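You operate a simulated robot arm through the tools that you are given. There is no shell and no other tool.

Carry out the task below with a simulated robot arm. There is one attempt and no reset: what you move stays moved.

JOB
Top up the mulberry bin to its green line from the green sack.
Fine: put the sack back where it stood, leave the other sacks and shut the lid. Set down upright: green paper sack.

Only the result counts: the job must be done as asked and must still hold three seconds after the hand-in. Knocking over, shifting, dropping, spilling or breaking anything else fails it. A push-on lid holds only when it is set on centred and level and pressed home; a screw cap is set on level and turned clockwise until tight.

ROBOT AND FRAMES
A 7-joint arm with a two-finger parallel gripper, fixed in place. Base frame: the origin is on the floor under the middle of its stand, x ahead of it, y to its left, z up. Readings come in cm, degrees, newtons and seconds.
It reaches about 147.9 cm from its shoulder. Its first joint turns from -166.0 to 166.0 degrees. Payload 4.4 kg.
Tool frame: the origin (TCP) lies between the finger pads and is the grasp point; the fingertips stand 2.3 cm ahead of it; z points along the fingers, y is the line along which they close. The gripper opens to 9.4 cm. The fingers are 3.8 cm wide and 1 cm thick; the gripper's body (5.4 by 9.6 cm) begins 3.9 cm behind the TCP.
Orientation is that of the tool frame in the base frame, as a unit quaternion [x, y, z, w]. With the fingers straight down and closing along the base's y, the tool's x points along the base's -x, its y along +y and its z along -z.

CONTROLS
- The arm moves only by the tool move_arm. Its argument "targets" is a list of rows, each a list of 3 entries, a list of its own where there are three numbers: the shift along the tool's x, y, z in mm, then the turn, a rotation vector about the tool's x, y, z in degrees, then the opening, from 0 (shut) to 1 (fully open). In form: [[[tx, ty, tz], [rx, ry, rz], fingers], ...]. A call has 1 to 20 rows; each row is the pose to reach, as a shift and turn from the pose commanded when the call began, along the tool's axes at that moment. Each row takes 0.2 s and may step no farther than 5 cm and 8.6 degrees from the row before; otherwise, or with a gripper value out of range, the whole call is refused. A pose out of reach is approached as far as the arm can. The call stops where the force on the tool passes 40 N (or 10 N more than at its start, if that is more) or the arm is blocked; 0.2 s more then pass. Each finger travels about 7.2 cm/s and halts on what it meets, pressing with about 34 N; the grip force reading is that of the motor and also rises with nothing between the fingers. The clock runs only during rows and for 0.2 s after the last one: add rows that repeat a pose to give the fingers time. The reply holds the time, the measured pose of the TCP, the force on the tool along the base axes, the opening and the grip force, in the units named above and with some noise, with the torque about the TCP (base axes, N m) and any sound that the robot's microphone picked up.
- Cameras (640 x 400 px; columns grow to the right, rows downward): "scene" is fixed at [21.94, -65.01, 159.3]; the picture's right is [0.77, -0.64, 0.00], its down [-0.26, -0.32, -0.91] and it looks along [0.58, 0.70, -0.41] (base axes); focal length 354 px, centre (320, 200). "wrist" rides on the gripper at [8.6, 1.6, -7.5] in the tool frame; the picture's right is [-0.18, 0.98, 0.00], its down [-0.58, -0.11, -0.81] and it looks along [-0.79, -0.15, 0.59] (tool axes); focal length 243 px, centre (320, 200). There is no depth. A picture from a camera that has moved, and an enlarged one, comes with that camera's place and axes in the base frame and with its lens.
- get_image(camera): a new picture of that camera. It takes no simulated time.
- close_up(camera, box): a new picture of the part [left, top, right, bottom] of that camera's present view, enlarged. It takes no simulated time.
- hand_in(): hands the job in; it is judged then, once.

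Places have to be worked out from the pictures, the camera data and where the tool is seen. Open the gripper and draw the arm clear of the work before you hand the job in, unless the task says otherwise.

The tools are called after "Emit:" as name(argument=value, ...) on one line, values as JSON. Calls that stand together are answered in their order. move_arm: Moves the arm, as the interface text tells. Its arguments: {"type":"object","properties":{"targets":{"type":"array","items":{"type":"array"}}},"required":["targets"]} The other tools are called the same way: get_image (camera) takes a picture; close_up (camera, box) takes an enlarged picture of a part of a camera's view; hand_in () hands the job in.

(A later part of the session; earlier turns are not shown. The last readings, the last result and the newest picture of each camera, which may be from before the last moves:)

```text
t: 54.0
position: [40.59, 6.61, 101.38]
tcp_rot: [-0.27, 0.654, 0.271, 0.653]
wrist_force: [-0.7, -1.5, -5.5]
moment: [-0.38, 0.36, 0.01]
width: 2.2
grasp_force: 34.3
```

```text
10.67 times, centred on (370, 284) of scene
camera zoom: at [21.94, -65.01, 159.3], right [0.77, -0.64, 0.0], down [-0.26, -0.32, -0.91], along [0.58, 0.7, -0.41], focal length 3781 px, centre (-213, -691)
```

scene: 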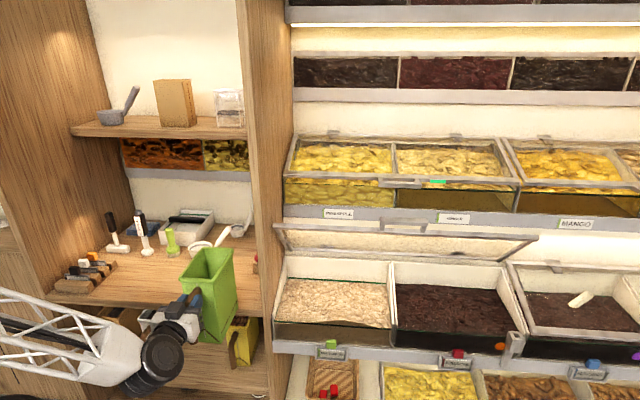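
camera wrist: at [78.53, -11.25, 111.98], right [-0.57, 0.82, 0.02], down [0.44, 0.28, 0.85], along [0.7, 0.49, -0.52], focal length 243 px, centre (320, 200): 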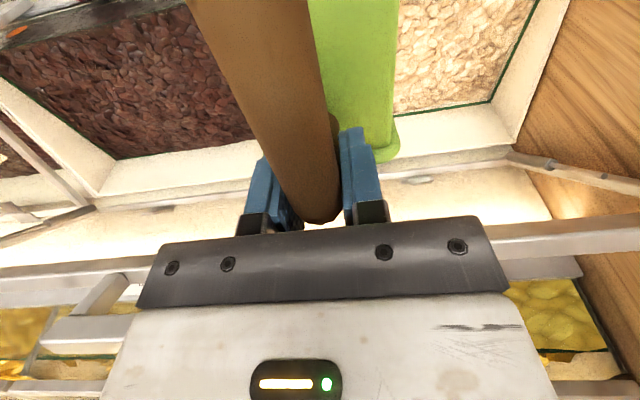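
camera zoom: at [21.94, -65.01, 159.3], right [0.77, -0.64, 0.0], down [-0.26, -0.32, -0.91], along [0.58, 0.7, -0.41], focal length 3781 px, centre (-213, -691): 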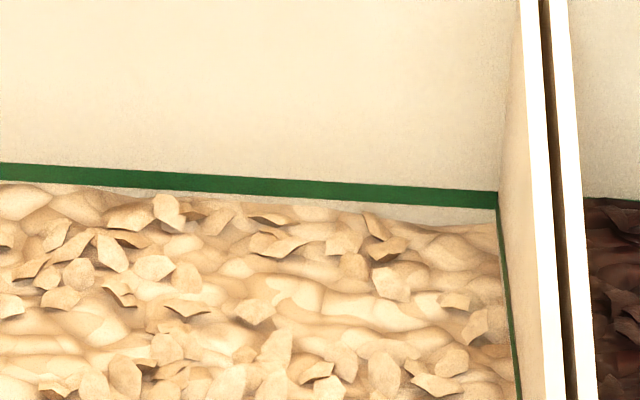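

Reading the profile against the line centre: front middle about +2 cm, sides about −0.4 cm, back −0.4 to −1.3 cm; the initial deficit was about −1.15 cm everywhere, so on average it is near, perhaps slightly below, the line. I take a few repeat weight readings to know how much has been poured (started at ~9.5 N).

Emit:
move_arm(targets=[[[0, 0, 0], [0, 0, 0], 0]])

Emit:
move_arm(targets=[[[0, 0, 0], [0, 0, 0], 0]])

Emit:
move_arm(targets=[[[0, 0, 0], [0, 0, 0], 0]])

Emit:
move_arm(targets=[[[0, 0, 0], [0, 0, 0], 0]])

Emit:
close_up(camera="scene", box=[160, 225, 270, 345])

```text
t: 54.4
position: [40.51, 6.52, 101.3]
tcp_rot: [-0.271, 0.653, 0.271, 0.653]
wrist_force: [0.0, -0.6, -5.7]
moment: [-0.36, 0.37, -0.02]
width: 2.2
grasp_force: 34.6
```

```text
t: 54.8
position: [40.66, 6.7, 101.32]
tcp_rot: [-0.271, 0.653, 0.271, 0.653]
wrist_force: [0.7, -0.4, -5.9]
moment: [-0.41, 0.37, -0.02]
width: 2.2
grasp_force: 33.8
```

```text
t: 55.2
position: [40.4, 6.54, 101.32]
tcp_rot: [-0.27, 0.654, 0.27, 0.653]
wrist_force: [0.0, -0.6, -5.9]
moment: [-0.42, 0.44, 0.02]
width: 2.18
grasp_force: 34.3
```

```text
t: 55.6
position: [40.57, 6.71, 101.38]
tcp_rot: [-0.271, 0.653, 0.271, 0.653]
wrist_force: [0.4, -0.2, -5.2]
moment: [-0.41, 0.39, 0.01]
width: 2.14
grasp_force: 34.0
```

```text
3.33 times, centred on (215, 285) of scene
camera zoom: at [21.94, -65.01, 159.3], right [0.77, -0.64, 0.0], down [-0.26, -0.32, -0.91], along [0.58, 0.7, -0.41], focal length 1182 px, centre (670, -83)
```

zoom: 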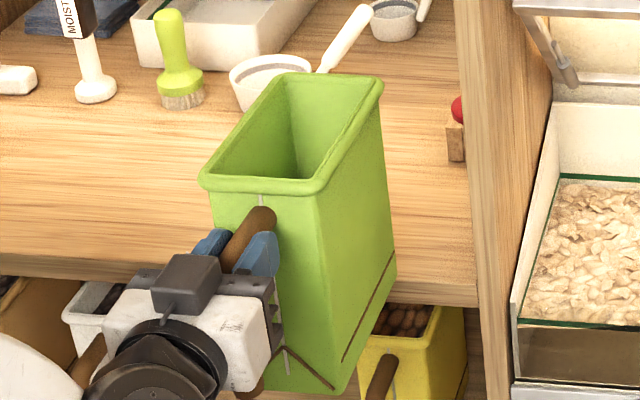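

About 5.6 N remains, so roughly 0.4 kg (≈0.8 l) was added, versus about 1 l needed. I go back to the low left side (u≈46.5) to add a little more.

Emit:
move_arm(targets=[[[0, -20, 0], [0, 0, 0], 0], [[0, -50, 0], [0, 0, 0], 0], [[0, -80, 0], [0, 0, 0], 0], [[0, -110, 0], [0, 0, 0], 0], [[0, -140, 0], [0, 0, 0], 0], [[0, -170, 0], [0, 0, 0], 0], [[0, -200, 0], [0, 0, 0], 0], [[0, -225, 0], [0, 0, 0], 0], [[0, -225, 15], [0, 5, 0], 0], [[1, -225, 30], [0, 10, 0], 0], [[2, -225, 45], [0, 15, 0], 0], [[3, -225, 60], [0, 20, 0], 0], [[5, -225, 75], [0, 25, 0], 0], [[8, -225, 90], [0, 30, 0], 0], [[10, -225, 101], [0, 35, 0], 0], [[13, -225, 111], [0, 40, 0], 0], [[13, -225, 123], [0, 45, 0], 0], [[7, -225, 134], [0, 50, 0], 0], [[0, -225, 144], [0, 55, 0], 0], [[-7, -225, 156], [0, 60, 0], 0]])

Emit:
get_image(camera="scene")

```text
t: 59.8
position: [67.35, 1.75, 102.25]
tcp_rot: [-0.369, 0.893, 0.098, 0.239]
wrist_force: [0.3, -0.1, -6.1]
moment: [0.06, -0.06, 0.02]
width: 2.19
grasp_force: 34.1
```

```text
taken
```

scene: 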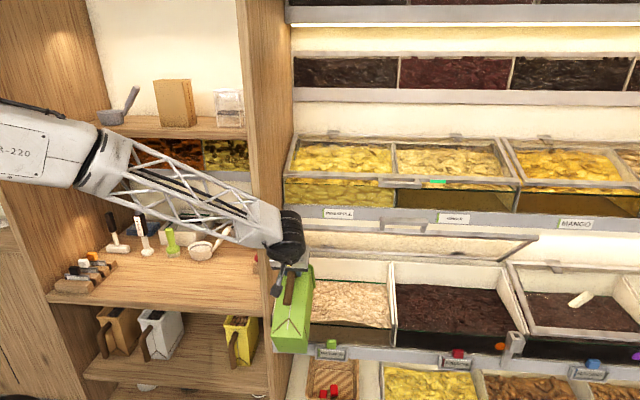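

At 60° over the left side, nothing flowing (6.1 N). I tilt on to 85° with the lip about 6 cm inside the front glass.

Emit:
move_arm(targets=[[[-21, 0, 19.6], [0, 5, 0], 0], [[-38, 0, 18], [0, 10, 0], 0], [[-54.5, 0, 17.6], [0, 15, 0], 0], [[-71, 0, 18.6], [0, 20, 0], 0], [[-88, 0, 21.4], [0, 25, 0], 0], [[-88, 0, 21.4], [0, 25, 0], 0]])

Emit:
move_arm(targets=[[[0, 0, 0], [0, 0, 0], 0]])

Emit:
close_up(camera="scene", box=[240, 190, 410, 350])

Emit:
get_image(camera="wrist")

```text
t: 61.2
position: [73.72, 7.94, 104.69]
tcp_rot: [-0.383, 0.923, 0.016, 0.039]
wrist_force: [-0.1, -0.6, -6.1]
moment: [0.27, -0.27, -0.02]
width: 2.15
grasp_force: 34.3
```

```text
t: 61.6
position: [73.72, 7.98, 104.78]
tcp_rot: [-0.383, 0.923, 0.017, 0.04]
wrist_force: [0.2, -1.1, -5.9]
moment: [0.29, -0.29, -0.01]
width: 2.16
grasp_force: 33.5
```

```text
2.50 times, centred on (325, 270) of scene
camera zoom: at [21.94, -65.01, 159.3], right [0.77, -0.64, 0.0], down [-0.26, -0.32, -0.91], along [0.58, 0.7, -0.41], focal length 886 px, centre (308, 25)
```

zoom: 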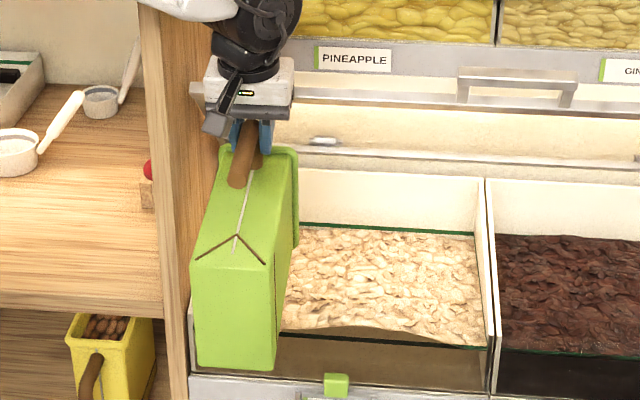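

```text
taken
camera wrist: at [66.1, 2.53, 111.31], right [-0.57, 0.82, 0.02], down [0.44, 0.28, 0.85], along [0.7, 0.49, -0.52], focal length 243 px, centre (320, 200)
```

wrist: 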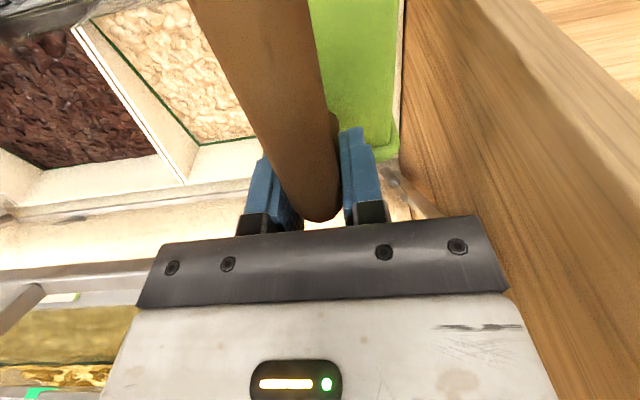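

No flow yet at 85° (≈6 N). I go to 90°.

Emit:
move_arm(targets=[[[-7.4, 0, -1.6], [0, 2.5, 0], 0], [[-14.8, 0, -3.2], [0, 5, 0], 0], [[-14.8, 0, -3.2], [0, 5, 0], 0]])

Emit:
move_arm(targets=[[[0, 0, 0], [0, 0, 0], 0]])

Emit:
move_arm(targets=[[[0, 0, 0], [0, 0, 0], 0]])

Emit:
close_up(camera="scene", box=[270, 245, 410, 345])

```text
t: 62.4
position: [74.72, 8.93, 105.27]
tcp_rot: [-0.383, 0.924, 0.0, 0.0]
wrist_force: [-0.3, 0.2, -6.1]
moment: [0.31, -0.31, 0.01]
width: 2.2
grasp_force: 33.9
```

```text
t: 62.8
position: [74.57, 8.88, 105.17]
tcp_rot: [-0.383, 0.924, 0.0, 0.0]
wrist_force: [-0.4, -0.3, -6.1]
moment: [0.27, -0.3, -0.01]
width: 2.19
grasp_force: 33.7
```

```text
t: 63.2
position: [74.66, 8.85, 105.22]
tcp_rot: [-0.383, 0.924, 0.0, -0.001]
wrist_force: [-0.8, 0.3, -5.1]
moment: [0.29, -0.33, 0.04]
width: 2.19
grasp_force: 33.5
```

```text
4.00 times, centred on (340, 295) of scene
camera zoom: at [21.94, -65.01, 159.3], right [0.77, -0.64, 0.0], down [-0.26, -0.32, -0.91], along [0.58, 0.7, -0.41], focal length 1418 px, centre (240, -180)
```

zoom: 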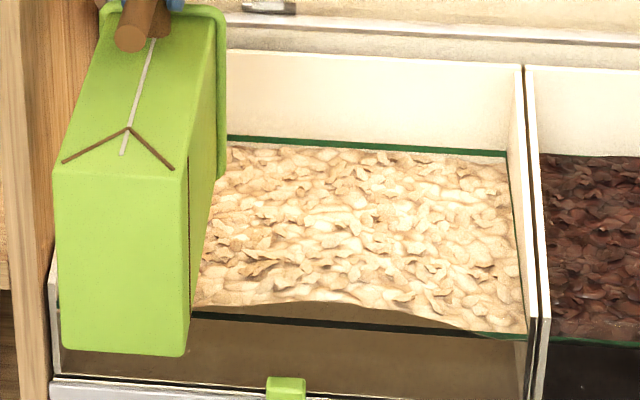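

Holding at ~5.8 N, no flow. I ease to 95°.

Emit:
move_arm(targets=[[[-9, 0, -2], [0, 2.5, 0], 0], [[-17, 0, -3], [0, 5, 0], 0], [[-17, 0, -3], [0, 5, 0], 0]])

Emit:
move_arm(targets=[[[0, 0, 0], [0, 0, 0], 0]])

Emit:
move_arm(targets=[[[0, 0, 0], [0, 0, 0], 0]])

Emit:
close_up(camera="scene", box=[270, 245, 410, 345])

```text
t: 64.0
position: [75.75, 9.19, 105.75]
tcp_rot: [-0.379, 0.925, -0.016, -0.039]
wrist_force: [0.9, 0.8, -4.9]
moment: [0.27, -0.27, 0.01]
width: 2.16
grasp_force: 34.1
```

```text
t: 64.4
position: [75.75, 9.14, 105.61]
tcp_rot: [-0.379, 0.924, -0.017, -0.039]
wrist_force: [0.2, 0.7, -4.4]
moment: [0.28, -0.32, 0.01]
width: 2.18
grasp_force: 33.7
```

```text
t: 64.8
position: [75.75, 9.15, 105.63]
tcp_rot: [-0.379, 0.925, -0.016, -0.039]
wrist_force: [0.9, -0.2, -4.5]
moment: [0.26, -0.28, -0.02]
width: 2.17
grasp_force: 33.6
```

```text
4.00 times, centred on (340, 295) of scene
camera zoom: at [21.94, -65.01, 159.3], right [0.77, -0.64, 0.0], down [-0.26, -0.32, -0.91], along [0.58, 0.7, -0.41], focal length 1418 px, centre (240, -180)
```

zoom: 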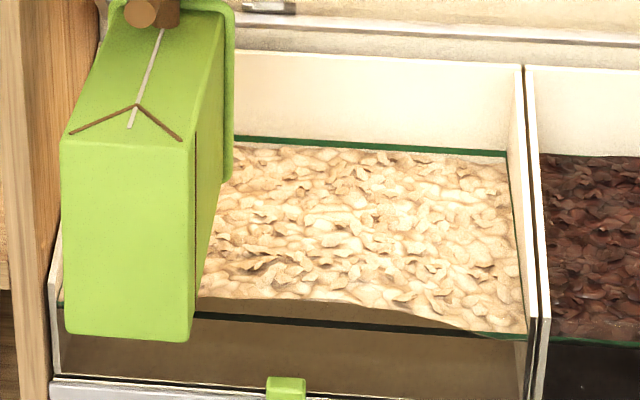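

Weight dropped to about 4.6 N, so roughly another 1 N has poured. But the arm is about 1 cm short of its commanded pose with a slight turn — I check whether some link is touching the panel.

Emit:
get_image(camera="scene")

Emit:
close_up(camera="scene", box=[180, 130, 360, 270])

Emit:
get_image(camera="wrist")

```text
taken
```

scene: 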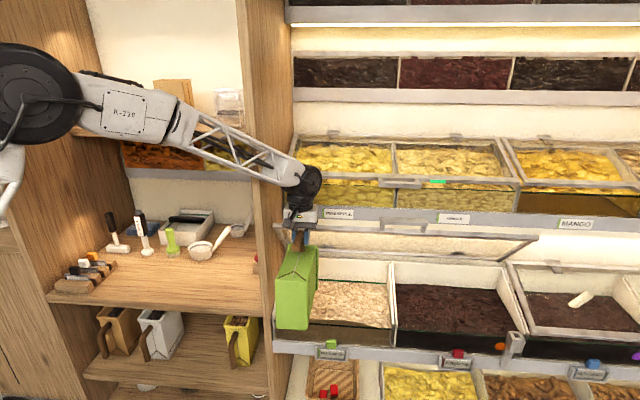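

```text
2.86 times, centred on (270, 200) of scene
camera zoom: at [21.94, -65.01, 159.3], right [0.77, -0.64, 0.0], down [-0.26, -0.32, -0.91], along [0.58, 0.7, -0.41], focal length 1013 px, centre (463, 200)
```

zoom: 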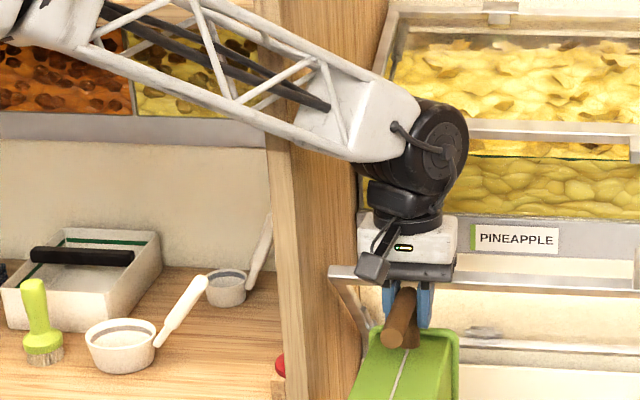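

```text
taken
camera wrist: at [69.0, 4.66, 113.79], right [-0.56, 0.83, -0.01], down [0.54, 0.38, 0.75], along [0.63, 0.41, -0.66], focal length 243 px, centre (320, 200)
```

wrist: 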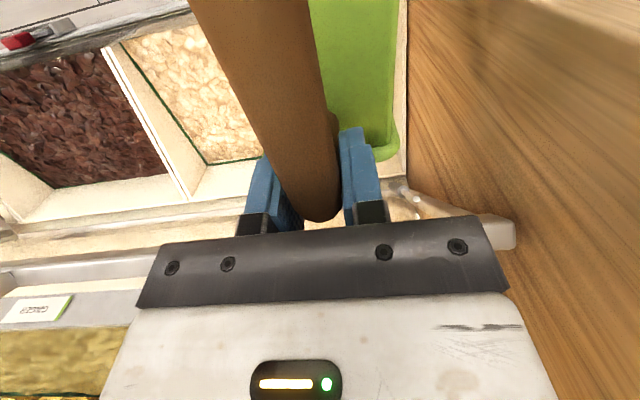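

The forearm is right at the panel's front edge, which explains the small block; it's enough poured anyway (≈4.9 N in total). I tilt the sack back and withdraw along the reverse path.

Emit:
move_arm(targets=[[[15.7, 0, 4.4], [0, -5, 0], 0], [[31.3, 0, 9.8], [0, -10, 0], 0], [[46.7, 0, 17.1], [0, -15, 0], 0], [[61, 0, 25.4], [0, -20, 0], 0], [[74.4, 0, 33.6], [0, -25, 0], 0], [[87.7, 0, 40.8], [0, -30, 0], 0], [[115.5, 0, 45.3], [0, -35, 0], 0], [[126.8, 0, 53.2], [0, -40, 0], 0], [[136.1, 0, 61.1], [0, -45, 0], 0], [[146.6, 0, 68], [0, -50, 0], 0], [[158.5, 0, 69.1], [0, -55, 0], 0], [[168.8, 0, 66.9], [0, -60, 0], 0], [[179.9, 0, 65.9], [0, -65, 0], 0], [[195, 0, 65.2], [0, -70, 0], 0], [[210.2, 0, 63.5], [0, -75, 0], 0], [[225.4, 0, 62.8], [0, -80, 0], 0], [[240.3, 0, 63.1], [0, -85, 0], 0], [[255.4, 0, 63.4], [0, -90, 0], 0], [[270.4, 0, 63.7], [0, -95, 0], 0], [[270.4, 0, 63.7], [0, -95, 0], 0]])

Emit:
get_image(camera="scene")

Emit:
close_up(camera="scene", box=[270, 245, 410, 345])

```text
t: 69.0
position: [56.32, -9.35, 101.6]
tcp_rot: [-0.27, 0.654, 0.27, 0.653]
wrist_force: [0.0, -0.5, -5.0]
moment: [-0.32, 0.33, 0.04]
width: 2.16
grasp_force: 33.8
```

```text
taken
```

scene: 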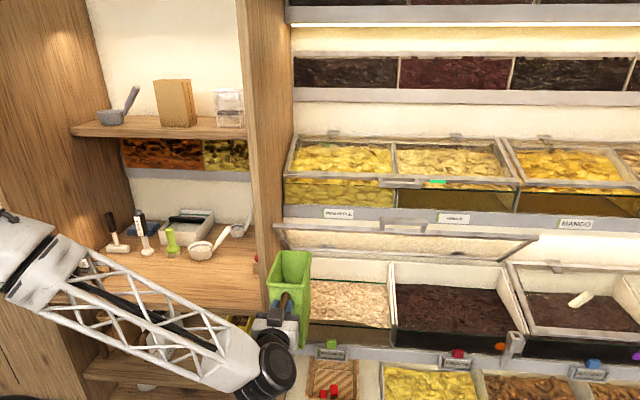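

```text
4.00 times, centred on (340, 295) of scene
camera zoom: at [21.94, -65.01, 159.3], right [0.77, -0.64, 0.0], down [-0.26, -0.32, -0.91], along [0.58, 0.7, -0.41], focal length 1418 px, centre (240, -180)
```

zoom: 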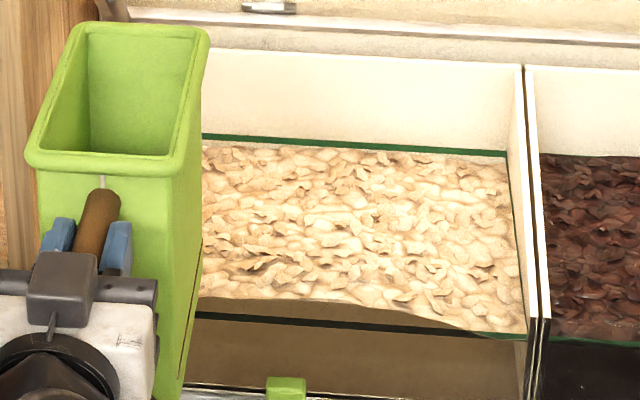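

The pose is back on track. I move left to clear the view and inspect the bin.

Emit:
move_arm(targets=[[[0, 20, 0], [0, 0, 0], 0], [[0, 50, 0], [0, 0, 0], 0], [[0, 85, 0], [0, 0, 0], 0], [[0, 120, 0], [0, 0, 0], 0], [[0, 155, 0], [0, 0, 0], 0], [[0, 190, 0], [0, 0, 0], 0], [[0, 220, 0], [0, 0, 0], 0], [[0, 240, 0], [0, 0, 0], 0], [[0, 240, 0], [0, 0, 0], 0]])

Emit:
close_up(camera="scene", box=[270, 245, 410, 345])

Emit:
close_up(camera="scene", box=[280, 300, 345, 340])

Emit:
close_up(camera="scene", box=[285, 265, 345, 302])

Emit:
get_image(camera="scene")

```text
t: 71.0
position: [39.28, 7.45, 101.66]
tcp_rot: [-0.271, 0.653, 0.271, 0.653]
wrist_force: [0.3, 0.1, -4.8]
moment: [-0.34, 0.31, -0.03]
width: 2.15
grasp_force: 33.9
```

```text
4.00 times, centred on (340, 295) of scene
camera zoom: at [21.94, -65.01, 159.3], right [0.77, -0.64, 0.0], down [-0.26, -0.32, -0.91], along [0.58, 0.7, -0.41], focal length 1418 px, centre (240, -180)
```

zoom: 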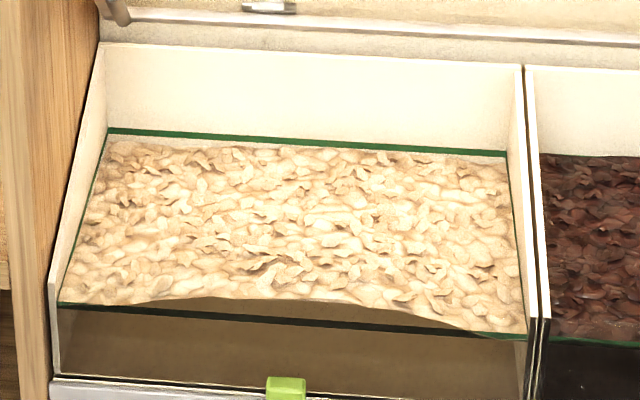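

```text
9.85 times, centred on (312, 320) of scene
camera zoom: at [21.94, -65.01, 159.3], right [0.77, -0.64, 0.0], down [-0.26, -0.32, -0.91], along [0.58, 0.7, -0.41], focal length 3490 px, centre (394, -982)
```

zoom: 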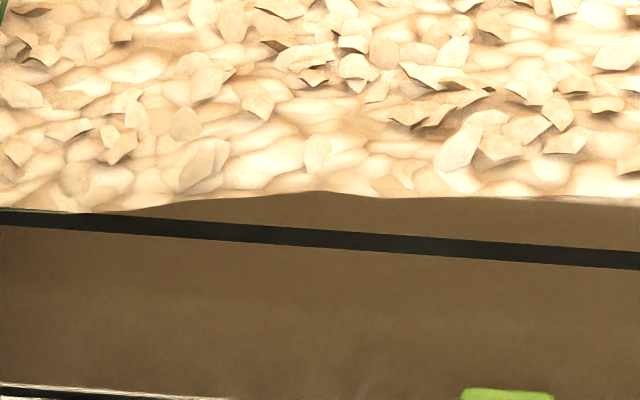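

```text
10.67 times, centred on (315, 284) of scene
camera zoom: at [21.94, -65.01, 159.3], right [0.77, -0.64, 0.0], down [-0.26, -0.32, -0.91], along [0.58, 0.7, -0.41], focal length 3781 px, centre (373, -691)
```

zoom: 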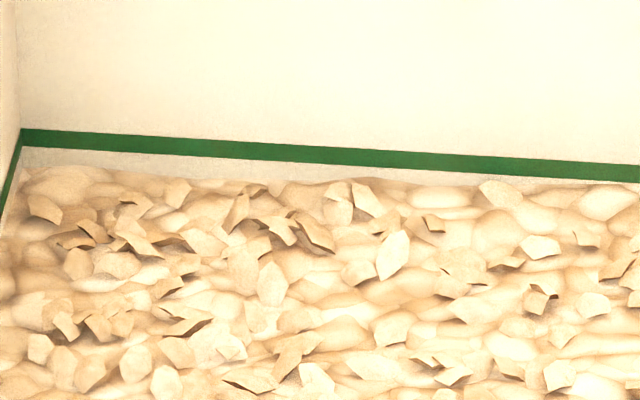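

```text
taken
```

scene: 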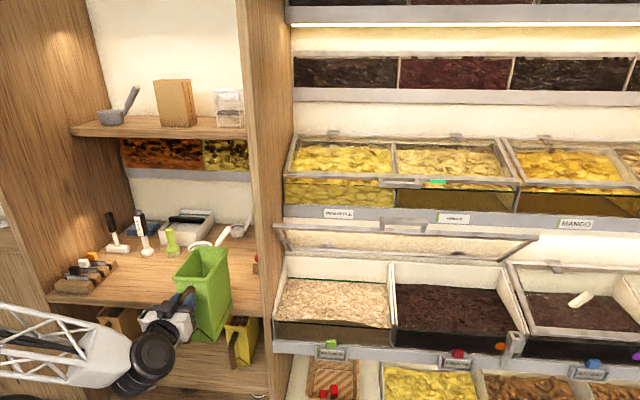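

Averaged over the surface it is now about at the line (front higher, back slightly lower; ≈0.96 l added against ≈1 l needed), so pouring is done. I bring the sack back: first align to its original lane (u≈20.1), then slide in over the shelf, 4 cm above it.

Emit:
move_arm(targets=[[[0, 12, 0], [0, 0, 0], 0], [[0, 23, 5], [0, 0, 0], 0], [[0, 23, 25], [0, 0, 0], 0], [[0, 23, 50], [0, 0, 0], 0], [[0, 23, 75], [0, 0, 0], 0], [[0, 23, 100], [0, 0, 0], 0], [[0, 23, 125], [0, 0, 0], 0], [[0, 23, 150], [0, 0, 0], 0], [[0, 23, 175], [0, 0, 0], 0], [[0, 23, 200], [0, 0, 0], 0], [[0, 23, 220], [0, 0, 0], 0], [[0, 23, 232], [0, 0, 0], 0], [[0, 23, 237], [0, 0, 0], 0], [[0, 23, 237], [0, 0, 0], 0]])

Emit:
close_up(camera="scene", box=[180, 210, 280, 310])

Emit:
get_image(camera="wrist")

```text
t: 74.0
position: [54.65, 25.93, 101.37]
tcp_rot: [-0.271, 0.653, 0.27, 0.653]
wrist_force: [-0.4, -0.2, -4.3]
moment: [-0.34, 0.36, 0.01]
width: 2.18
grasp_force: 34.2
```

```text
4.00 times, centred on (230, 260) of scene
camera zoom: at [21.94, -65.01, 159.3], right [0.77, -0.64, 0.0], down [-0.26, -0.32, -0.91], along [0.58, 0.7, -0.41], focal length 1418 px, centre (680, -40)
```

zoom: 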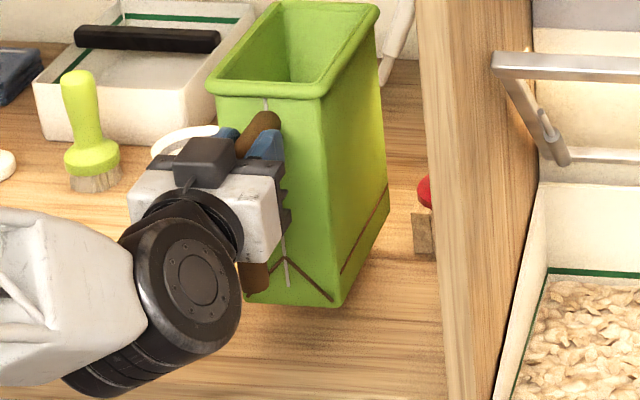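

```text
taken
camera wrist: at [48.21, 21.83, 92.8], right [-0.7, 0.69, 0.18], down [-0.49, -0.65, 0.58], along [0.52, 0.31, 0.79], focal length 243 px, centre (320, 200)
```

wrist: 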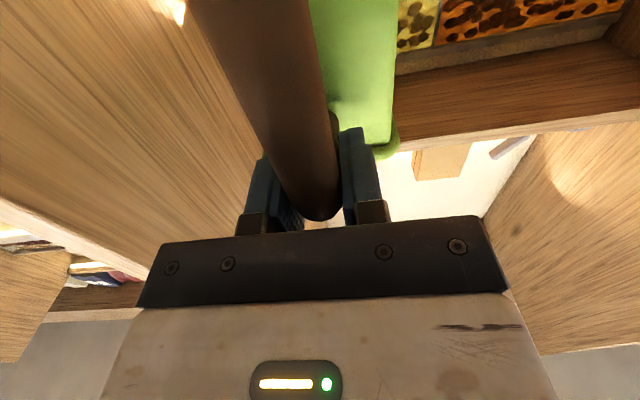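

Position (u 20.31, v 56.98): I need about 3 mm left and 2 mm back to land where it originally stood (before the grip drew it right). I apply that and lower to just above the shelf.

Emit:
move_arm(targets=[[[8, 2, -1], [0, 0, 0], 0], [[16, 3.3, -2], [0, 0, 0], 0], [[24, 3.3, -2], [0, 0, 0], 0], [[32, 3.3, -2], [0, 0, 0], 0], [[36, 3.3, -2], [0, 0, 0], 0], [[36, 3.3, -2], [0, 0, 0], 0]])

Emit:
close_up(camera="scene", box=[180, 210, 280, 310])

```text
t: 75.4
position: [54.15, 25.98, 97.91]
tcp_rot: [-0.271, 0.653, 0.271, 0.653]
wrist_force: [0.1, -0.4, -4.9]
moment: [-0.35, 0.36, 0.0]
width: 2.17
grasp_force: 34.0
```

```text
4.00 times, centred on (230, 260) of scene
camera zoom: at [21.94, -65.01, 159.3], right [0.77, -0.64, 0.0], down [-0.26, -0.32, -0.91], along [0.58, 0.7, -0.41], focal length 1418 px, centre (680, -40)
```

zoom: 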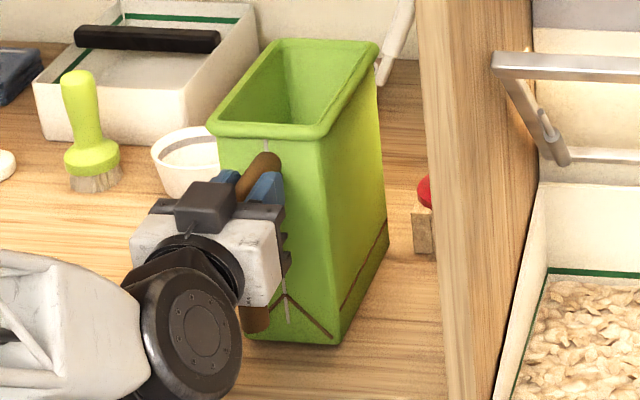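

Aligned with the original outline to within a pixel or two. I lower the last few millimetres slowly until the shelf takes the weight.

Emit:
move_arm(targets=[[[2, 0, 0], [0, 0, 0], 0], [[4, 0, 0], [0, 0, 0], 0], [[5, 0, 0], [0, 0, 0], 0], [[5, 0, 0], [0, 0, 0], 0]])

Emit:
close_up(camera="scene", box=[180, 210, 280, 310])

```text
t: 76.4
position: [54.12, 26.01, 97.39]
tcp_rot: [-0.271, 0.653, 0.271, 0.654]
wrist_force: [-3.8, -3.2, 8.5]
moment: [0.78, -0.78, 0.0]
width: 2.22
grasp_force: 33.8
```

```text
4.00 times, centred on (230, 260) of scene
camera zoom: at [21.94, -65.01, 159.3], right [0.77, -0.64, 0.0], down [-0.26, -0.32, -0.91], along [0.58, 0.7, -0.41], focal length 1418 px, centre (680, -40)
```

zoom: 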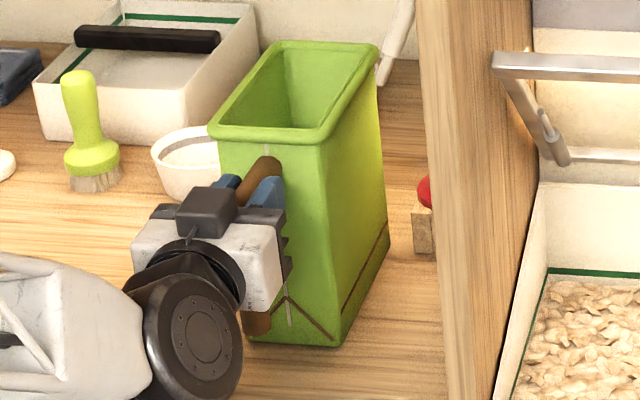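

The back edge touches first (8.5 N up and a reversed moment), meaning the sack hangs about 1° nose-down in the grip. I lift a hair, level it by about 1.2°, and lower again.

Emit:
move_arm(targets=[[[-4, 0, 0], [0, 0, 0], 0], [[-4, 0, 0], [0, -1.3, 0], 0], [[-2, 0, 1], [0, -1.3, 0], 0], [[-1, 0, 1], [0, -1.3, 0], 0], [[0, 0, 1], [0, -1.3, 0], 0], [[0, 0, 1], [0, -1.3, 0], 0]])

```text
t: 77.8
position: [54.26, 26.13, 97.41]
tcp_rot: [-0.267, 0.646, 0.274, 0.661]
wrist_force: [-0.9, 0.1, -5.3]
moment: [-0.33, 0.36, -0.01]
width: 2.19
grasp_force: 34.3
```

Free again at z 97.4 after levelling. I lower in 1 mm steps.

Emit:
move_arm(targets=[[[1, 0, 0], [0, 0, 0], 0], [[2, 0, 0], [0, 0, 0], 0], [[2, 0, 0], [0, 0, 0], 0]])

```text
t: 78.6
position: [54.11, 26.11, 97.21]
tcp_rot: [-0.268, 0.645, 0.274, 0.661]
wrist_force: [-0.8, 0.1, -4.8]
moment: [-0.33, 0.35, 0.02]
width: 2.2
grasp_force: 34.6
```

Emit:
move_arm(targets=[[[1, 0, 0], [0, 0, 0], 0], [[2, 0, 0], [0, 0, 0], 0], [[2, 0, 0], [0, 0, 0], 0]])

```text
t: 79.4
position: [54.25, 26.19, 97.08]
tcp_rot: [-0.268, 0.646, 0.274, 0.661]
wrist_force: [-0.3, 1.0, -1.6]
moment: [-0.11, 0.18, 0.01]
width: 2.17
grasp_force: 34.2
```

The shelf is starting to carry the weight (1.6 N left). One more millimetre, then I check the outline against the original picture.

Emit:
move_arm(targets=[[[1, 0, 0], [0, 0, 0], 0], [[1, 0, 0], [0, 0, 0], 0]])

Emit:
close_up(camera="scene", box=[180, 210, 280, 310])

```text
t: 80.0
position: [54.17, 26.13, 97.08]
tcp_rot: [-0.267, 0.645, 0.273, 0.662]
wrist_force: [-1.3, -4.4, 17.0]
moment: [-0.24, 0.1, -0.11]
width: 2.2
grasp_force: 34.1
```

```text
4.00 times, centred on (230, 260) of scene
camera zoom: at [21.94, -65.01, 159.3], right [0.77, -0.64, 0.0], down [-0.26, -0.32, -0.91], along [0.58, 0.7, -0.41], focal length 1418 px, centre (680, -40)
```

zoom: 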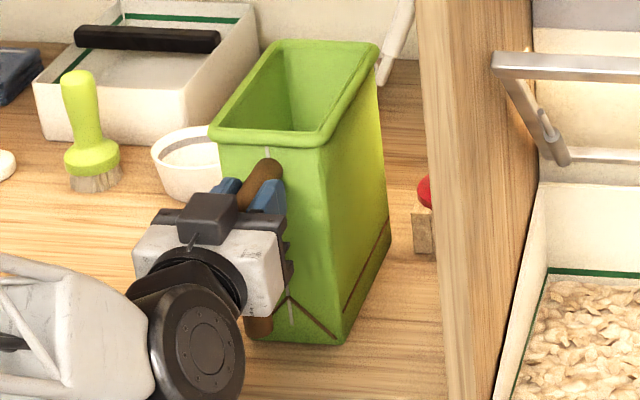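

The outline matches the original within about a pixel, sitting flat (little moment). I ease off the press by under a millimetre and open the gripper.

Emit:
move_arm(targets=[[[-0.8, 0, 0], [0, 0, 0], 0], [[-0.8, 0, 0], [0, 0, 0], 0.3], [[-0.8, 0, 0], [0, 0, 0], 0.45], [[-0.8, 0, 0], [0, 0, 0], 0.6], [[-0.8, 0, 0], [0, 0, 0], 0.8], [[-0.8, 0, 0], [0, 0, 0], 1], [[-0.8, 0, 0], [0, 0, 0], 1]])

Emit:
close_up(camera="scene", box=[180, 210, 280, 310])

Emit:
get_image(camera="wrist")

```text
t: 81.6
position: [54.17, 26.05, 97.14]
tcp_rot: [-0.267, 0.646, 0.274, 0.661]
wrist_force: [-0.9, 0.1, -1.4]
moment: [0.02, 0.0, -0.04]
width: 9.4
grasp_force: 0.0
```

```text
4.00 times, centred on (230, 260) of scene
camera zoom: at [21.94, -65.01, 159.3], right [0.77, -0.64, 0.0], down [-0.26, -0.32, -0.91], along [0.58, 0.7, -0.41], focal length 1418 px, centre (680, -40)
```

zoom: 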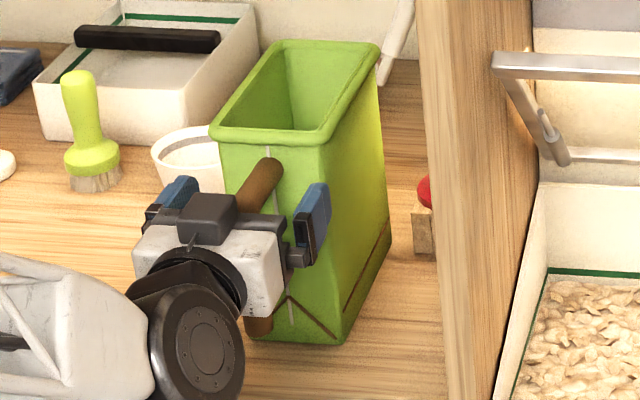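

```text
taken
camera wrist: at [48.0, 22.07, 88.22], right [-0.7, 0.69, 0.18], down [-0.5, -0.66, 0.56], along [0.51, 0.3, 0.81], focal length 243 px, centre (320, 200)
```

wrist: 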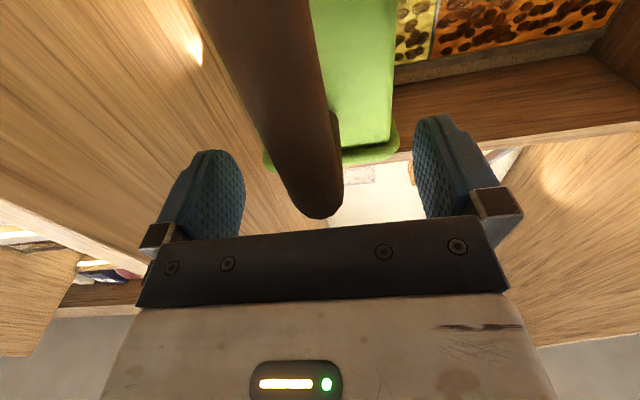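

The sack stands free and upright. I back the gripper straight out.

Emit:
move_arm(targets=[[[0, 0, -20], [0, 0, 0], 1], [[0, 0, -45], [0, 0, 0], 1], [[0, 0, -75], [0, 0, 0], 1], [[0, 0, -110], [0, 1.3, 0], 1], [[0, 0, -150], [0, 1.3, 0], 1], [[0, 0, -190], [0, 1.3, 0], 1], [[0, 0, -210], [0, 1.3, 0], 1]])

Emit:
close_up(camera="scene", box=[180, 210, 280, 310])

Emit:
get_image(camera="scene")

```text
t: 83.2
position: [39.23, 11.31, 96.46]
tcp_rot: [-0.271, 0.653, 0.271, 0.653]
wrist_force: [0.1, 1.0, -1.0]
moment: [-0.03, 0.0, 0.03]
width: 9.4
grasp_force: 0.0
```

```text
4.00 times, centred on (230, 260) of scene
camera zoom: at [21.94, -65.01, 159.3], right [0.77, -0.64, 0.0], down [-0.26, -0.32, -0.91], along [0.58, 0.7, -0.41], focal length 1418 px, centre (680, -40)
```

zoom: 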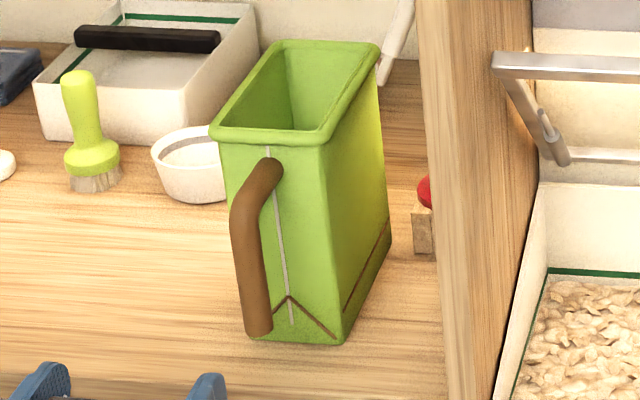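

```text
taken
```

scene: 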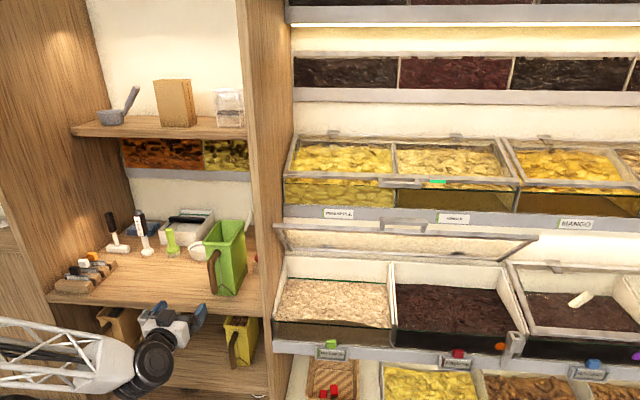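

The sack is back within a few millimetres of its original outline. Before shutting the lid, I take a wrist-camera view over the bin to double-check the fill.

Emit:
move_arm(targets=[[[-15, -20, 0], [0, 6, 0], 0.6], [[-30, -55, 0], [0, 13, 0], 0.3], [[-45, -90, 0], [0, 20, 0], 0], [[-60, -125, 0], [0, 27, 0], 0], [[-75, -160, 0], [0, 34, 0], 0], [[-90, -195, 0], [0, 41, 0], 0], [[-105, -230, 0], [0, 48, 0], 0], [[-120, -265, 0], [0, 55, 0], 0], [[-135, -300, 0], [0, 62, 0], 0], [[-150, -335, 0], [0, 69, 0], 0], [[-165, -365, 0], [0, 76, 0], 0], [[-175, -385, 0], [0, 83, 0], 0], [[-180, -390, 0], [0, 90, 0], 0], [[-180, -390, 0], [0, 90, 0], 0]])

Emit:
get_image(camera="wrist")

Emit:
close_up(camera="scene", box=[240, 190, 560, 390])

```text
t: 86.2
position: [67.04, -16.37, 114.53]
tcp_rot: [-0.383, 0.924, 0.0, -0.001]
wrist_force: [-0.1, 0.3, 0.4]
moment: [0.0, 0.0, 0.0]
width: 0.0
grasp_force: 34.2
```

```text
taken
camera wrist: at [59.83, -21.22, 121.96], right [-0.56, 0.83, 0.0], down [0.49, 0.34, 0.81], along [0.67, 0.45, -0.59], focal length 243 px, centre (320, 200)
```

wrist: 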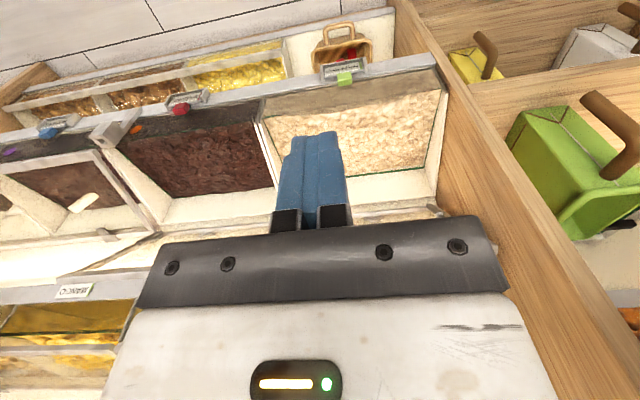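

```text
2.00 times, centred on (400, 290) of scene
camera zoom: at [21.94, -65.01, 159.3], right [0.77, -0.64, 0.0], down [-0.26, -0.32, -0.91], along [0.58, 0.7, -0.41], focal length 709 px, centre (160, 20)
```

zoom: 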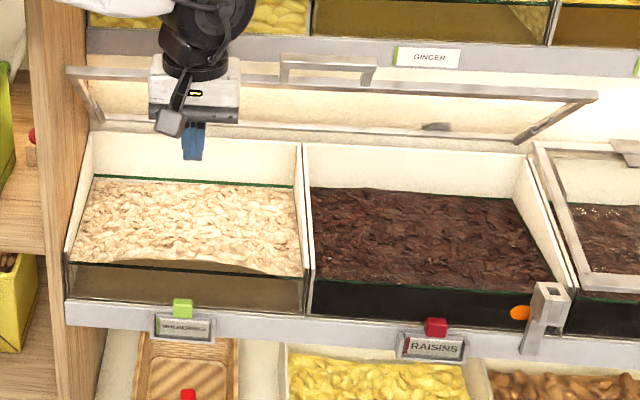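

No spill is visible on the rail or below. I zoom on the bin from the wrist view for the line along side walls and back.

Emit:
close_up(camera="wrist", box=[250, 60, 460, 192])

Emit:
close_up(camera="wrist", box=[380, 70, 460, 190])

Emit:
close_up(camera="wrist", box=[245, 80, 335, 200])

```text
3.03 times, centred on (355, 126) of wrist
camera zoom: at [59.83, -21.22, 121.96], right [-0.56, 0.83, 0.0], down [0.49, 0.34, 0.81], along [0.67, 0.45, -0.59], focal length 735 px, centre (214, 424)
```

zoom: 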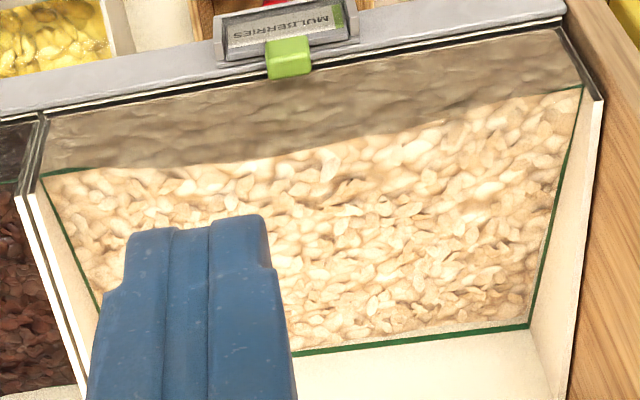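

```text
3.33 times, centred on (420, 130) of wrist
camera zoom: at [59.83, -21.22, 121.96], right [-0.56, 0.83, 0.0], down [0.49, 0.34, 0.81], along [0.67, 0.45, -0.59], focal length 809 px, centre (-13, 433)
```

zoom: 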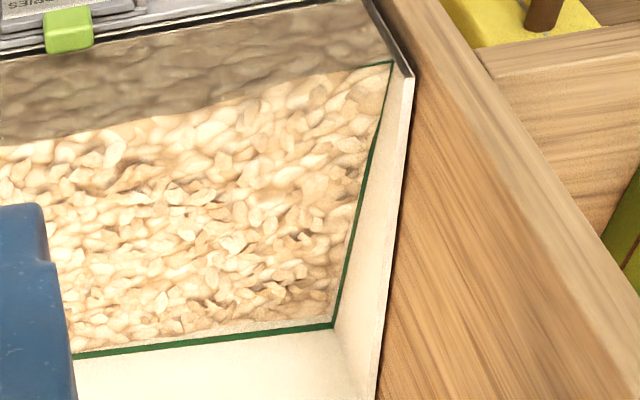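

```text
3.33 times, centred on (290, 140) of wrist
camera zoom: at [59.83, -21.22, 121.96], right [-0.56, 0.83, 0.0], down [0.49, 0.34, 0.81], along [0.67, 0.45, -0.59], focal length 809 px, centre (420, 400)
```

zoom: 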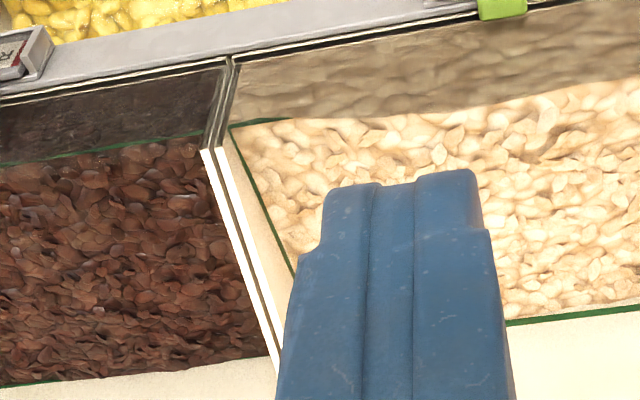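

The fill looks right all round: average at the line, nothing spilled. Now I go to shut the lid: level tool with closed fingers, first in front of the raised handle bar (at about v 63, z 110.5).

Emit:
move_arm(targets=[[[-4, -15, -2], [0, -7.5, 0], 0], [[-8, -31, -4], [0, -15, 0], 0], [[-12, -47, -6], [0, -22.5, 0], 0], [[-17, -62, -8], [0, -30, 0], 0], [[-21, -78, -10], [0, -37.5, 0], 0], [[-25, -94, -12], [0, -45, 0], 0], [[-29, -109, -15], [0, -52.5, 0], 0], [[-33, -125, -17], [0, -60, 0], 0], [[-37, -140, -19], [0, -67.5, 0], 0], [[-42, -156, -21], [0, -75, 0], 0], [[-46, -172, -23], [0, -82.5, 0], 0], [[-50, -187, -25], [0, -90, 0], 0], [[-50, -187, -25], [0, -90, 0], 0]])

Emit:
get_image(camera="wrist")

Emit:
close_up(camera="scene", box=[300, 170, 500, 300])

```text
t: 89.0
position: [83.69, -26.15, 116.91]
tcp_rot: [-0.271, 0.653, 0.271, 0.653]
wrist_force: [0.0, 0.3, -0.2]
moment: [-0.02, -0.01, 0.0]
width: 0.0
grasp_force: 34.4
```

```text
taken
camera wrist: at [77.36, -30.2, 108.31], right [-0.69, 0.69, 0.18], down [-0.49, -0.65, 0.58], along [0.52, 0.31, 0.79], focal length 243 px, centre (320, 200)
```

wrist: 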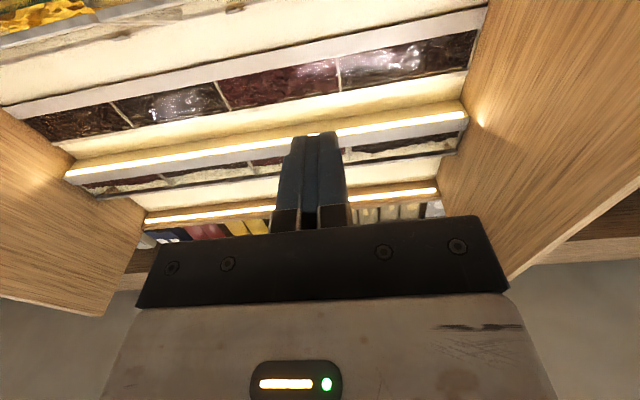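

```text
3.08 times, centred on (400, 235) of scene
camera zoom: at [21.94, -65.01, 159.3], right [0.77, -0.64, 0.0], down [-0.26, -0.32, -0.91], along [0.58, 0.7, -0.41], focal length 1091 px, centre (74, 92)
```

zoom: 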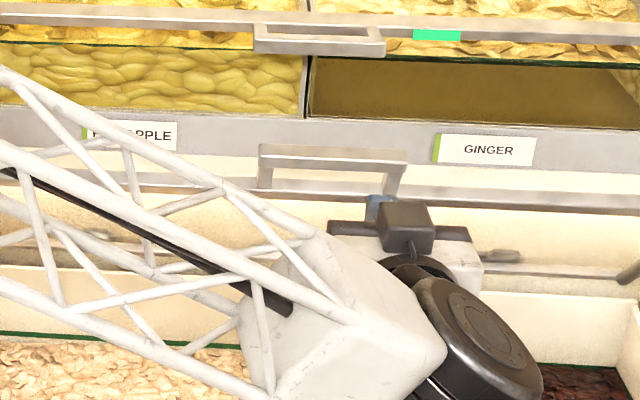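

The bar is at about (v 64.3, z 110.8), just above and ahead of the fingers; the upper bins' lid handle is further back. I move forward over the top of the bar, with the fingertips reaching v≈65.

Emit:
move_arm(targets=[[[2, 0, 40], [0, 0, 0], 0], [[4, 0, 85], [0, 0, 0], 0], [[6, 0, 130], [0, 0, 0], 0], [[8, 0, 170], [0, 0, 0], 0], [[9, 0, 200], [0, 0, 0], 0], [[9, 0, 220], [0, 0, 0], 0], [[9, 0, 220], [0, 0, 0], 0]])

Emit:
get_image(camera="wrist")

Emit:
close_up(camera="scene", box=[300, 170, 500, 300])

```text
t: 90.6
position: [99.34, -10.6, 116.3]
tcp_rot: [-0.271, 0.653, 0.27, 0.654]
wrist_force: [-0.2, -0.8, 0.5]
moment: [0.0, 0.0, 0.01]
width: 0.02
grasp_force: 33.8
```

```text
taken
camera wrist: at [92.92, -14.71, 107.56], right [-0.69, 0.69, 0.18], down [-0.49, -0.65, 0.58], along [0.52, 0.31, 0.79], focal length 243 px, centre (320, 200)
```

wrist: 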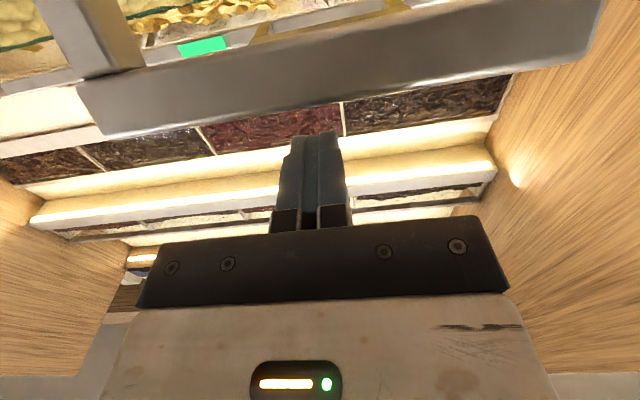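

```text
3.08 times, centred on (400, 235) of scene
camera zoom: at [21.94, -65.01, 159.3], right [0.77, -0.64, 0.0], down [-0.26, -0.32, -0.91], along [0.58, 0.7, -0.41], focal length 1091 px, centre (74, 92)
```

zoom: 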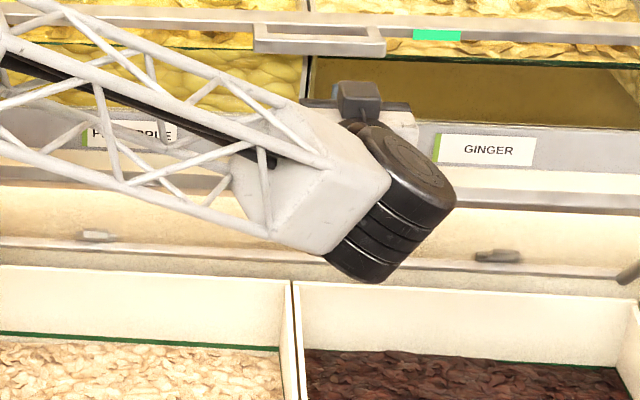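

The wrist view shows the handle bar just below and ahead of the fingers (top at z≈113), with the fingers above it. I now press down and back along its arc, watching the force.

Emit:
move_arm(targets=[[[6, 0, 4], [0, 0, 0], 0], [[15, 0, 1.5], [0, 0, 0], 0], [[23, 0, -5.5], [0, 0, 0], 0], [[31, 0, -15.5], [0, 0, 0], 0], [[39.5, 0, -25], [0, 0, 0], 0], [[48, 0, -34.5], [0, 0, 0], 0], [[57.5, 0, -43.5], [0, 0, 0], 0], [[67, 0, -52.5], [0, 0, 0], 0]])

Emit:
get_image(camera="wrist")

Emit:
close_up(camera="scene", box=[250, 190, 560, 384])

```text
t: 92.4
position: [95.56, -14.31, 109.36]
tcp_rot: [-0.27, 0.654, 0.27, 0.653]
wrist_force: [-0.1, 0.1, 0.1]
moment: [0.0, -0.01, 0.02]
width: 0.01
grasp_force: 33.8
```

```text
taken
camera wrist: at [89.17, -18.42, 100.77], right [-0.69, 0.7, 0.18], down [-0.49, -0.65, 0.58], along [0.52, 0.31, 0.79], focal length 243 px, centre (320, 200)
```

wrist: 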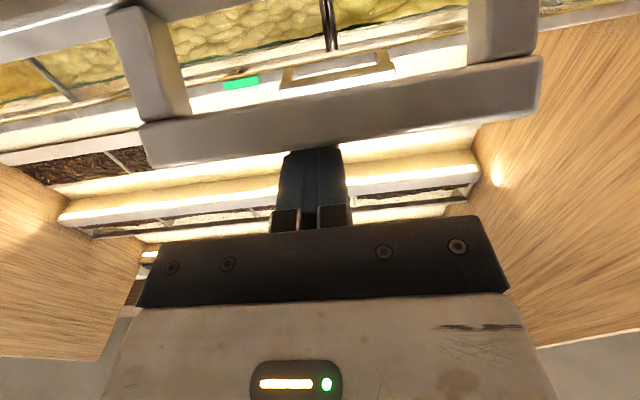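

```text
2.06 times, centred on (405, 287) of scene
camera zoom: at [21.94, -65.01, 159.3], right [0.77, -0.64, 0.0], down [-0.26, -0.32, -0.91], along [0.58, 0.7, -0.41], focal length 731 px, centre (145, 21)
```

zoom: 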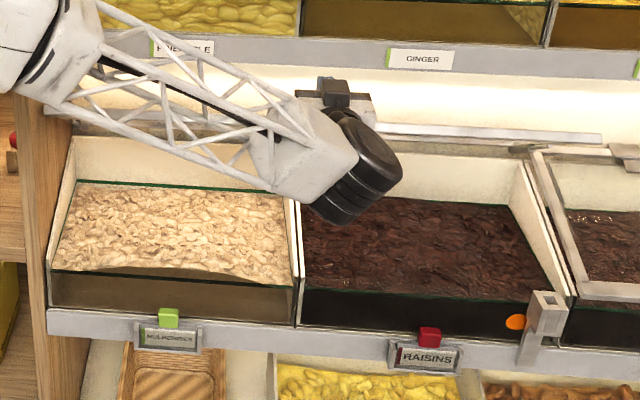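

The lid follows the fingers smoothly with no resistance. I continue along the arc down to about level.

Emit:
move_arm(targets=[[[8, 0, -8], [0, 0, 0], 0], [[16.6, 0, -14.5], [0, 0, 0], 0], [[27, 0, -22], [0, 0, 0], 0], [[37.6, 0, -29.5], [0, 0, 0], 0], [[49, 0, -36], [0, 0, 0], 0], [[60.6, 0, -41.5], [0, 0, 0], 0], [[72.6, 0, -46.5], [0, 0, 0], 0], [[84.6, 0, -51.5], [0, 0, 0], 0], [[96.6, 0, -55.5], [0, 0, 0], 0], [[108.6, 0, -59.5], [0, 0, 0], 0]])

Emit:
get_image(camera="wrist")

Emit:
close_up(camera="scene", box=[250, 190, 560, 384])

```text
t: 94.6
position: [91.4, -18.49, 98.6]
tcp_rot: [-0.27, 0.653, 0.269, 0.654]
wrist_force: [-17.7, -25.9, 10.7]
moment: [-0.49, 0.36, 0.04]
width: 0.0
grasp_force: 34.5
```

```text
taken
camera wrist: at [85.02, -22.69, 89.98], right [-0.69, 0.7, 0.18], down [-0.5, -0.65, 0.58], along [0.52, 0.31, 0.79], focal length 243 px, centre (320, 200)
```

wrist: 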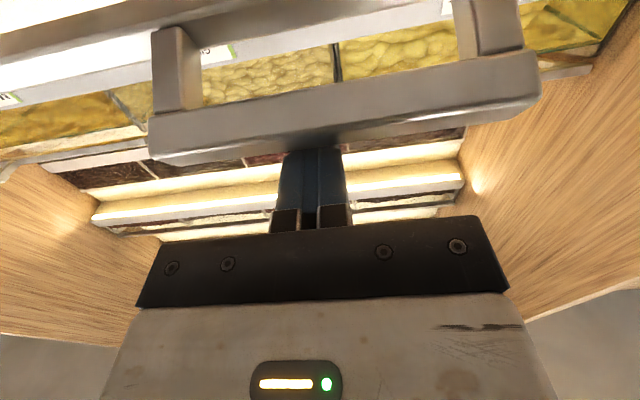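

```text
2.06 times, centred on (405, 287) of scene
camera zoom: at [21.94, -65.01, 159.3], right [0.77, -0.64, 0.0], down [-0.26, -0.32, -0.91], along [0.58, 0.7, -0.41], focal length 731 px, centre (145, 21)
```

zoom: 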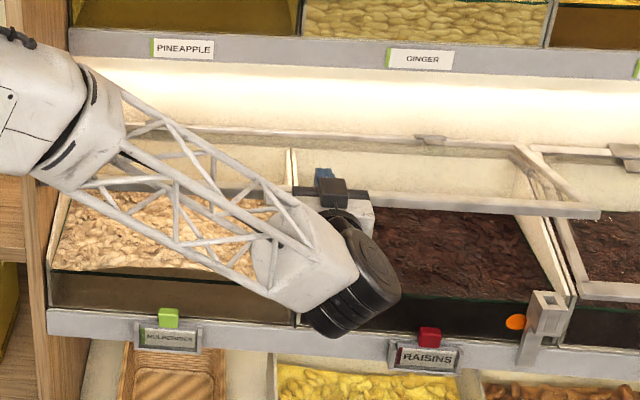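

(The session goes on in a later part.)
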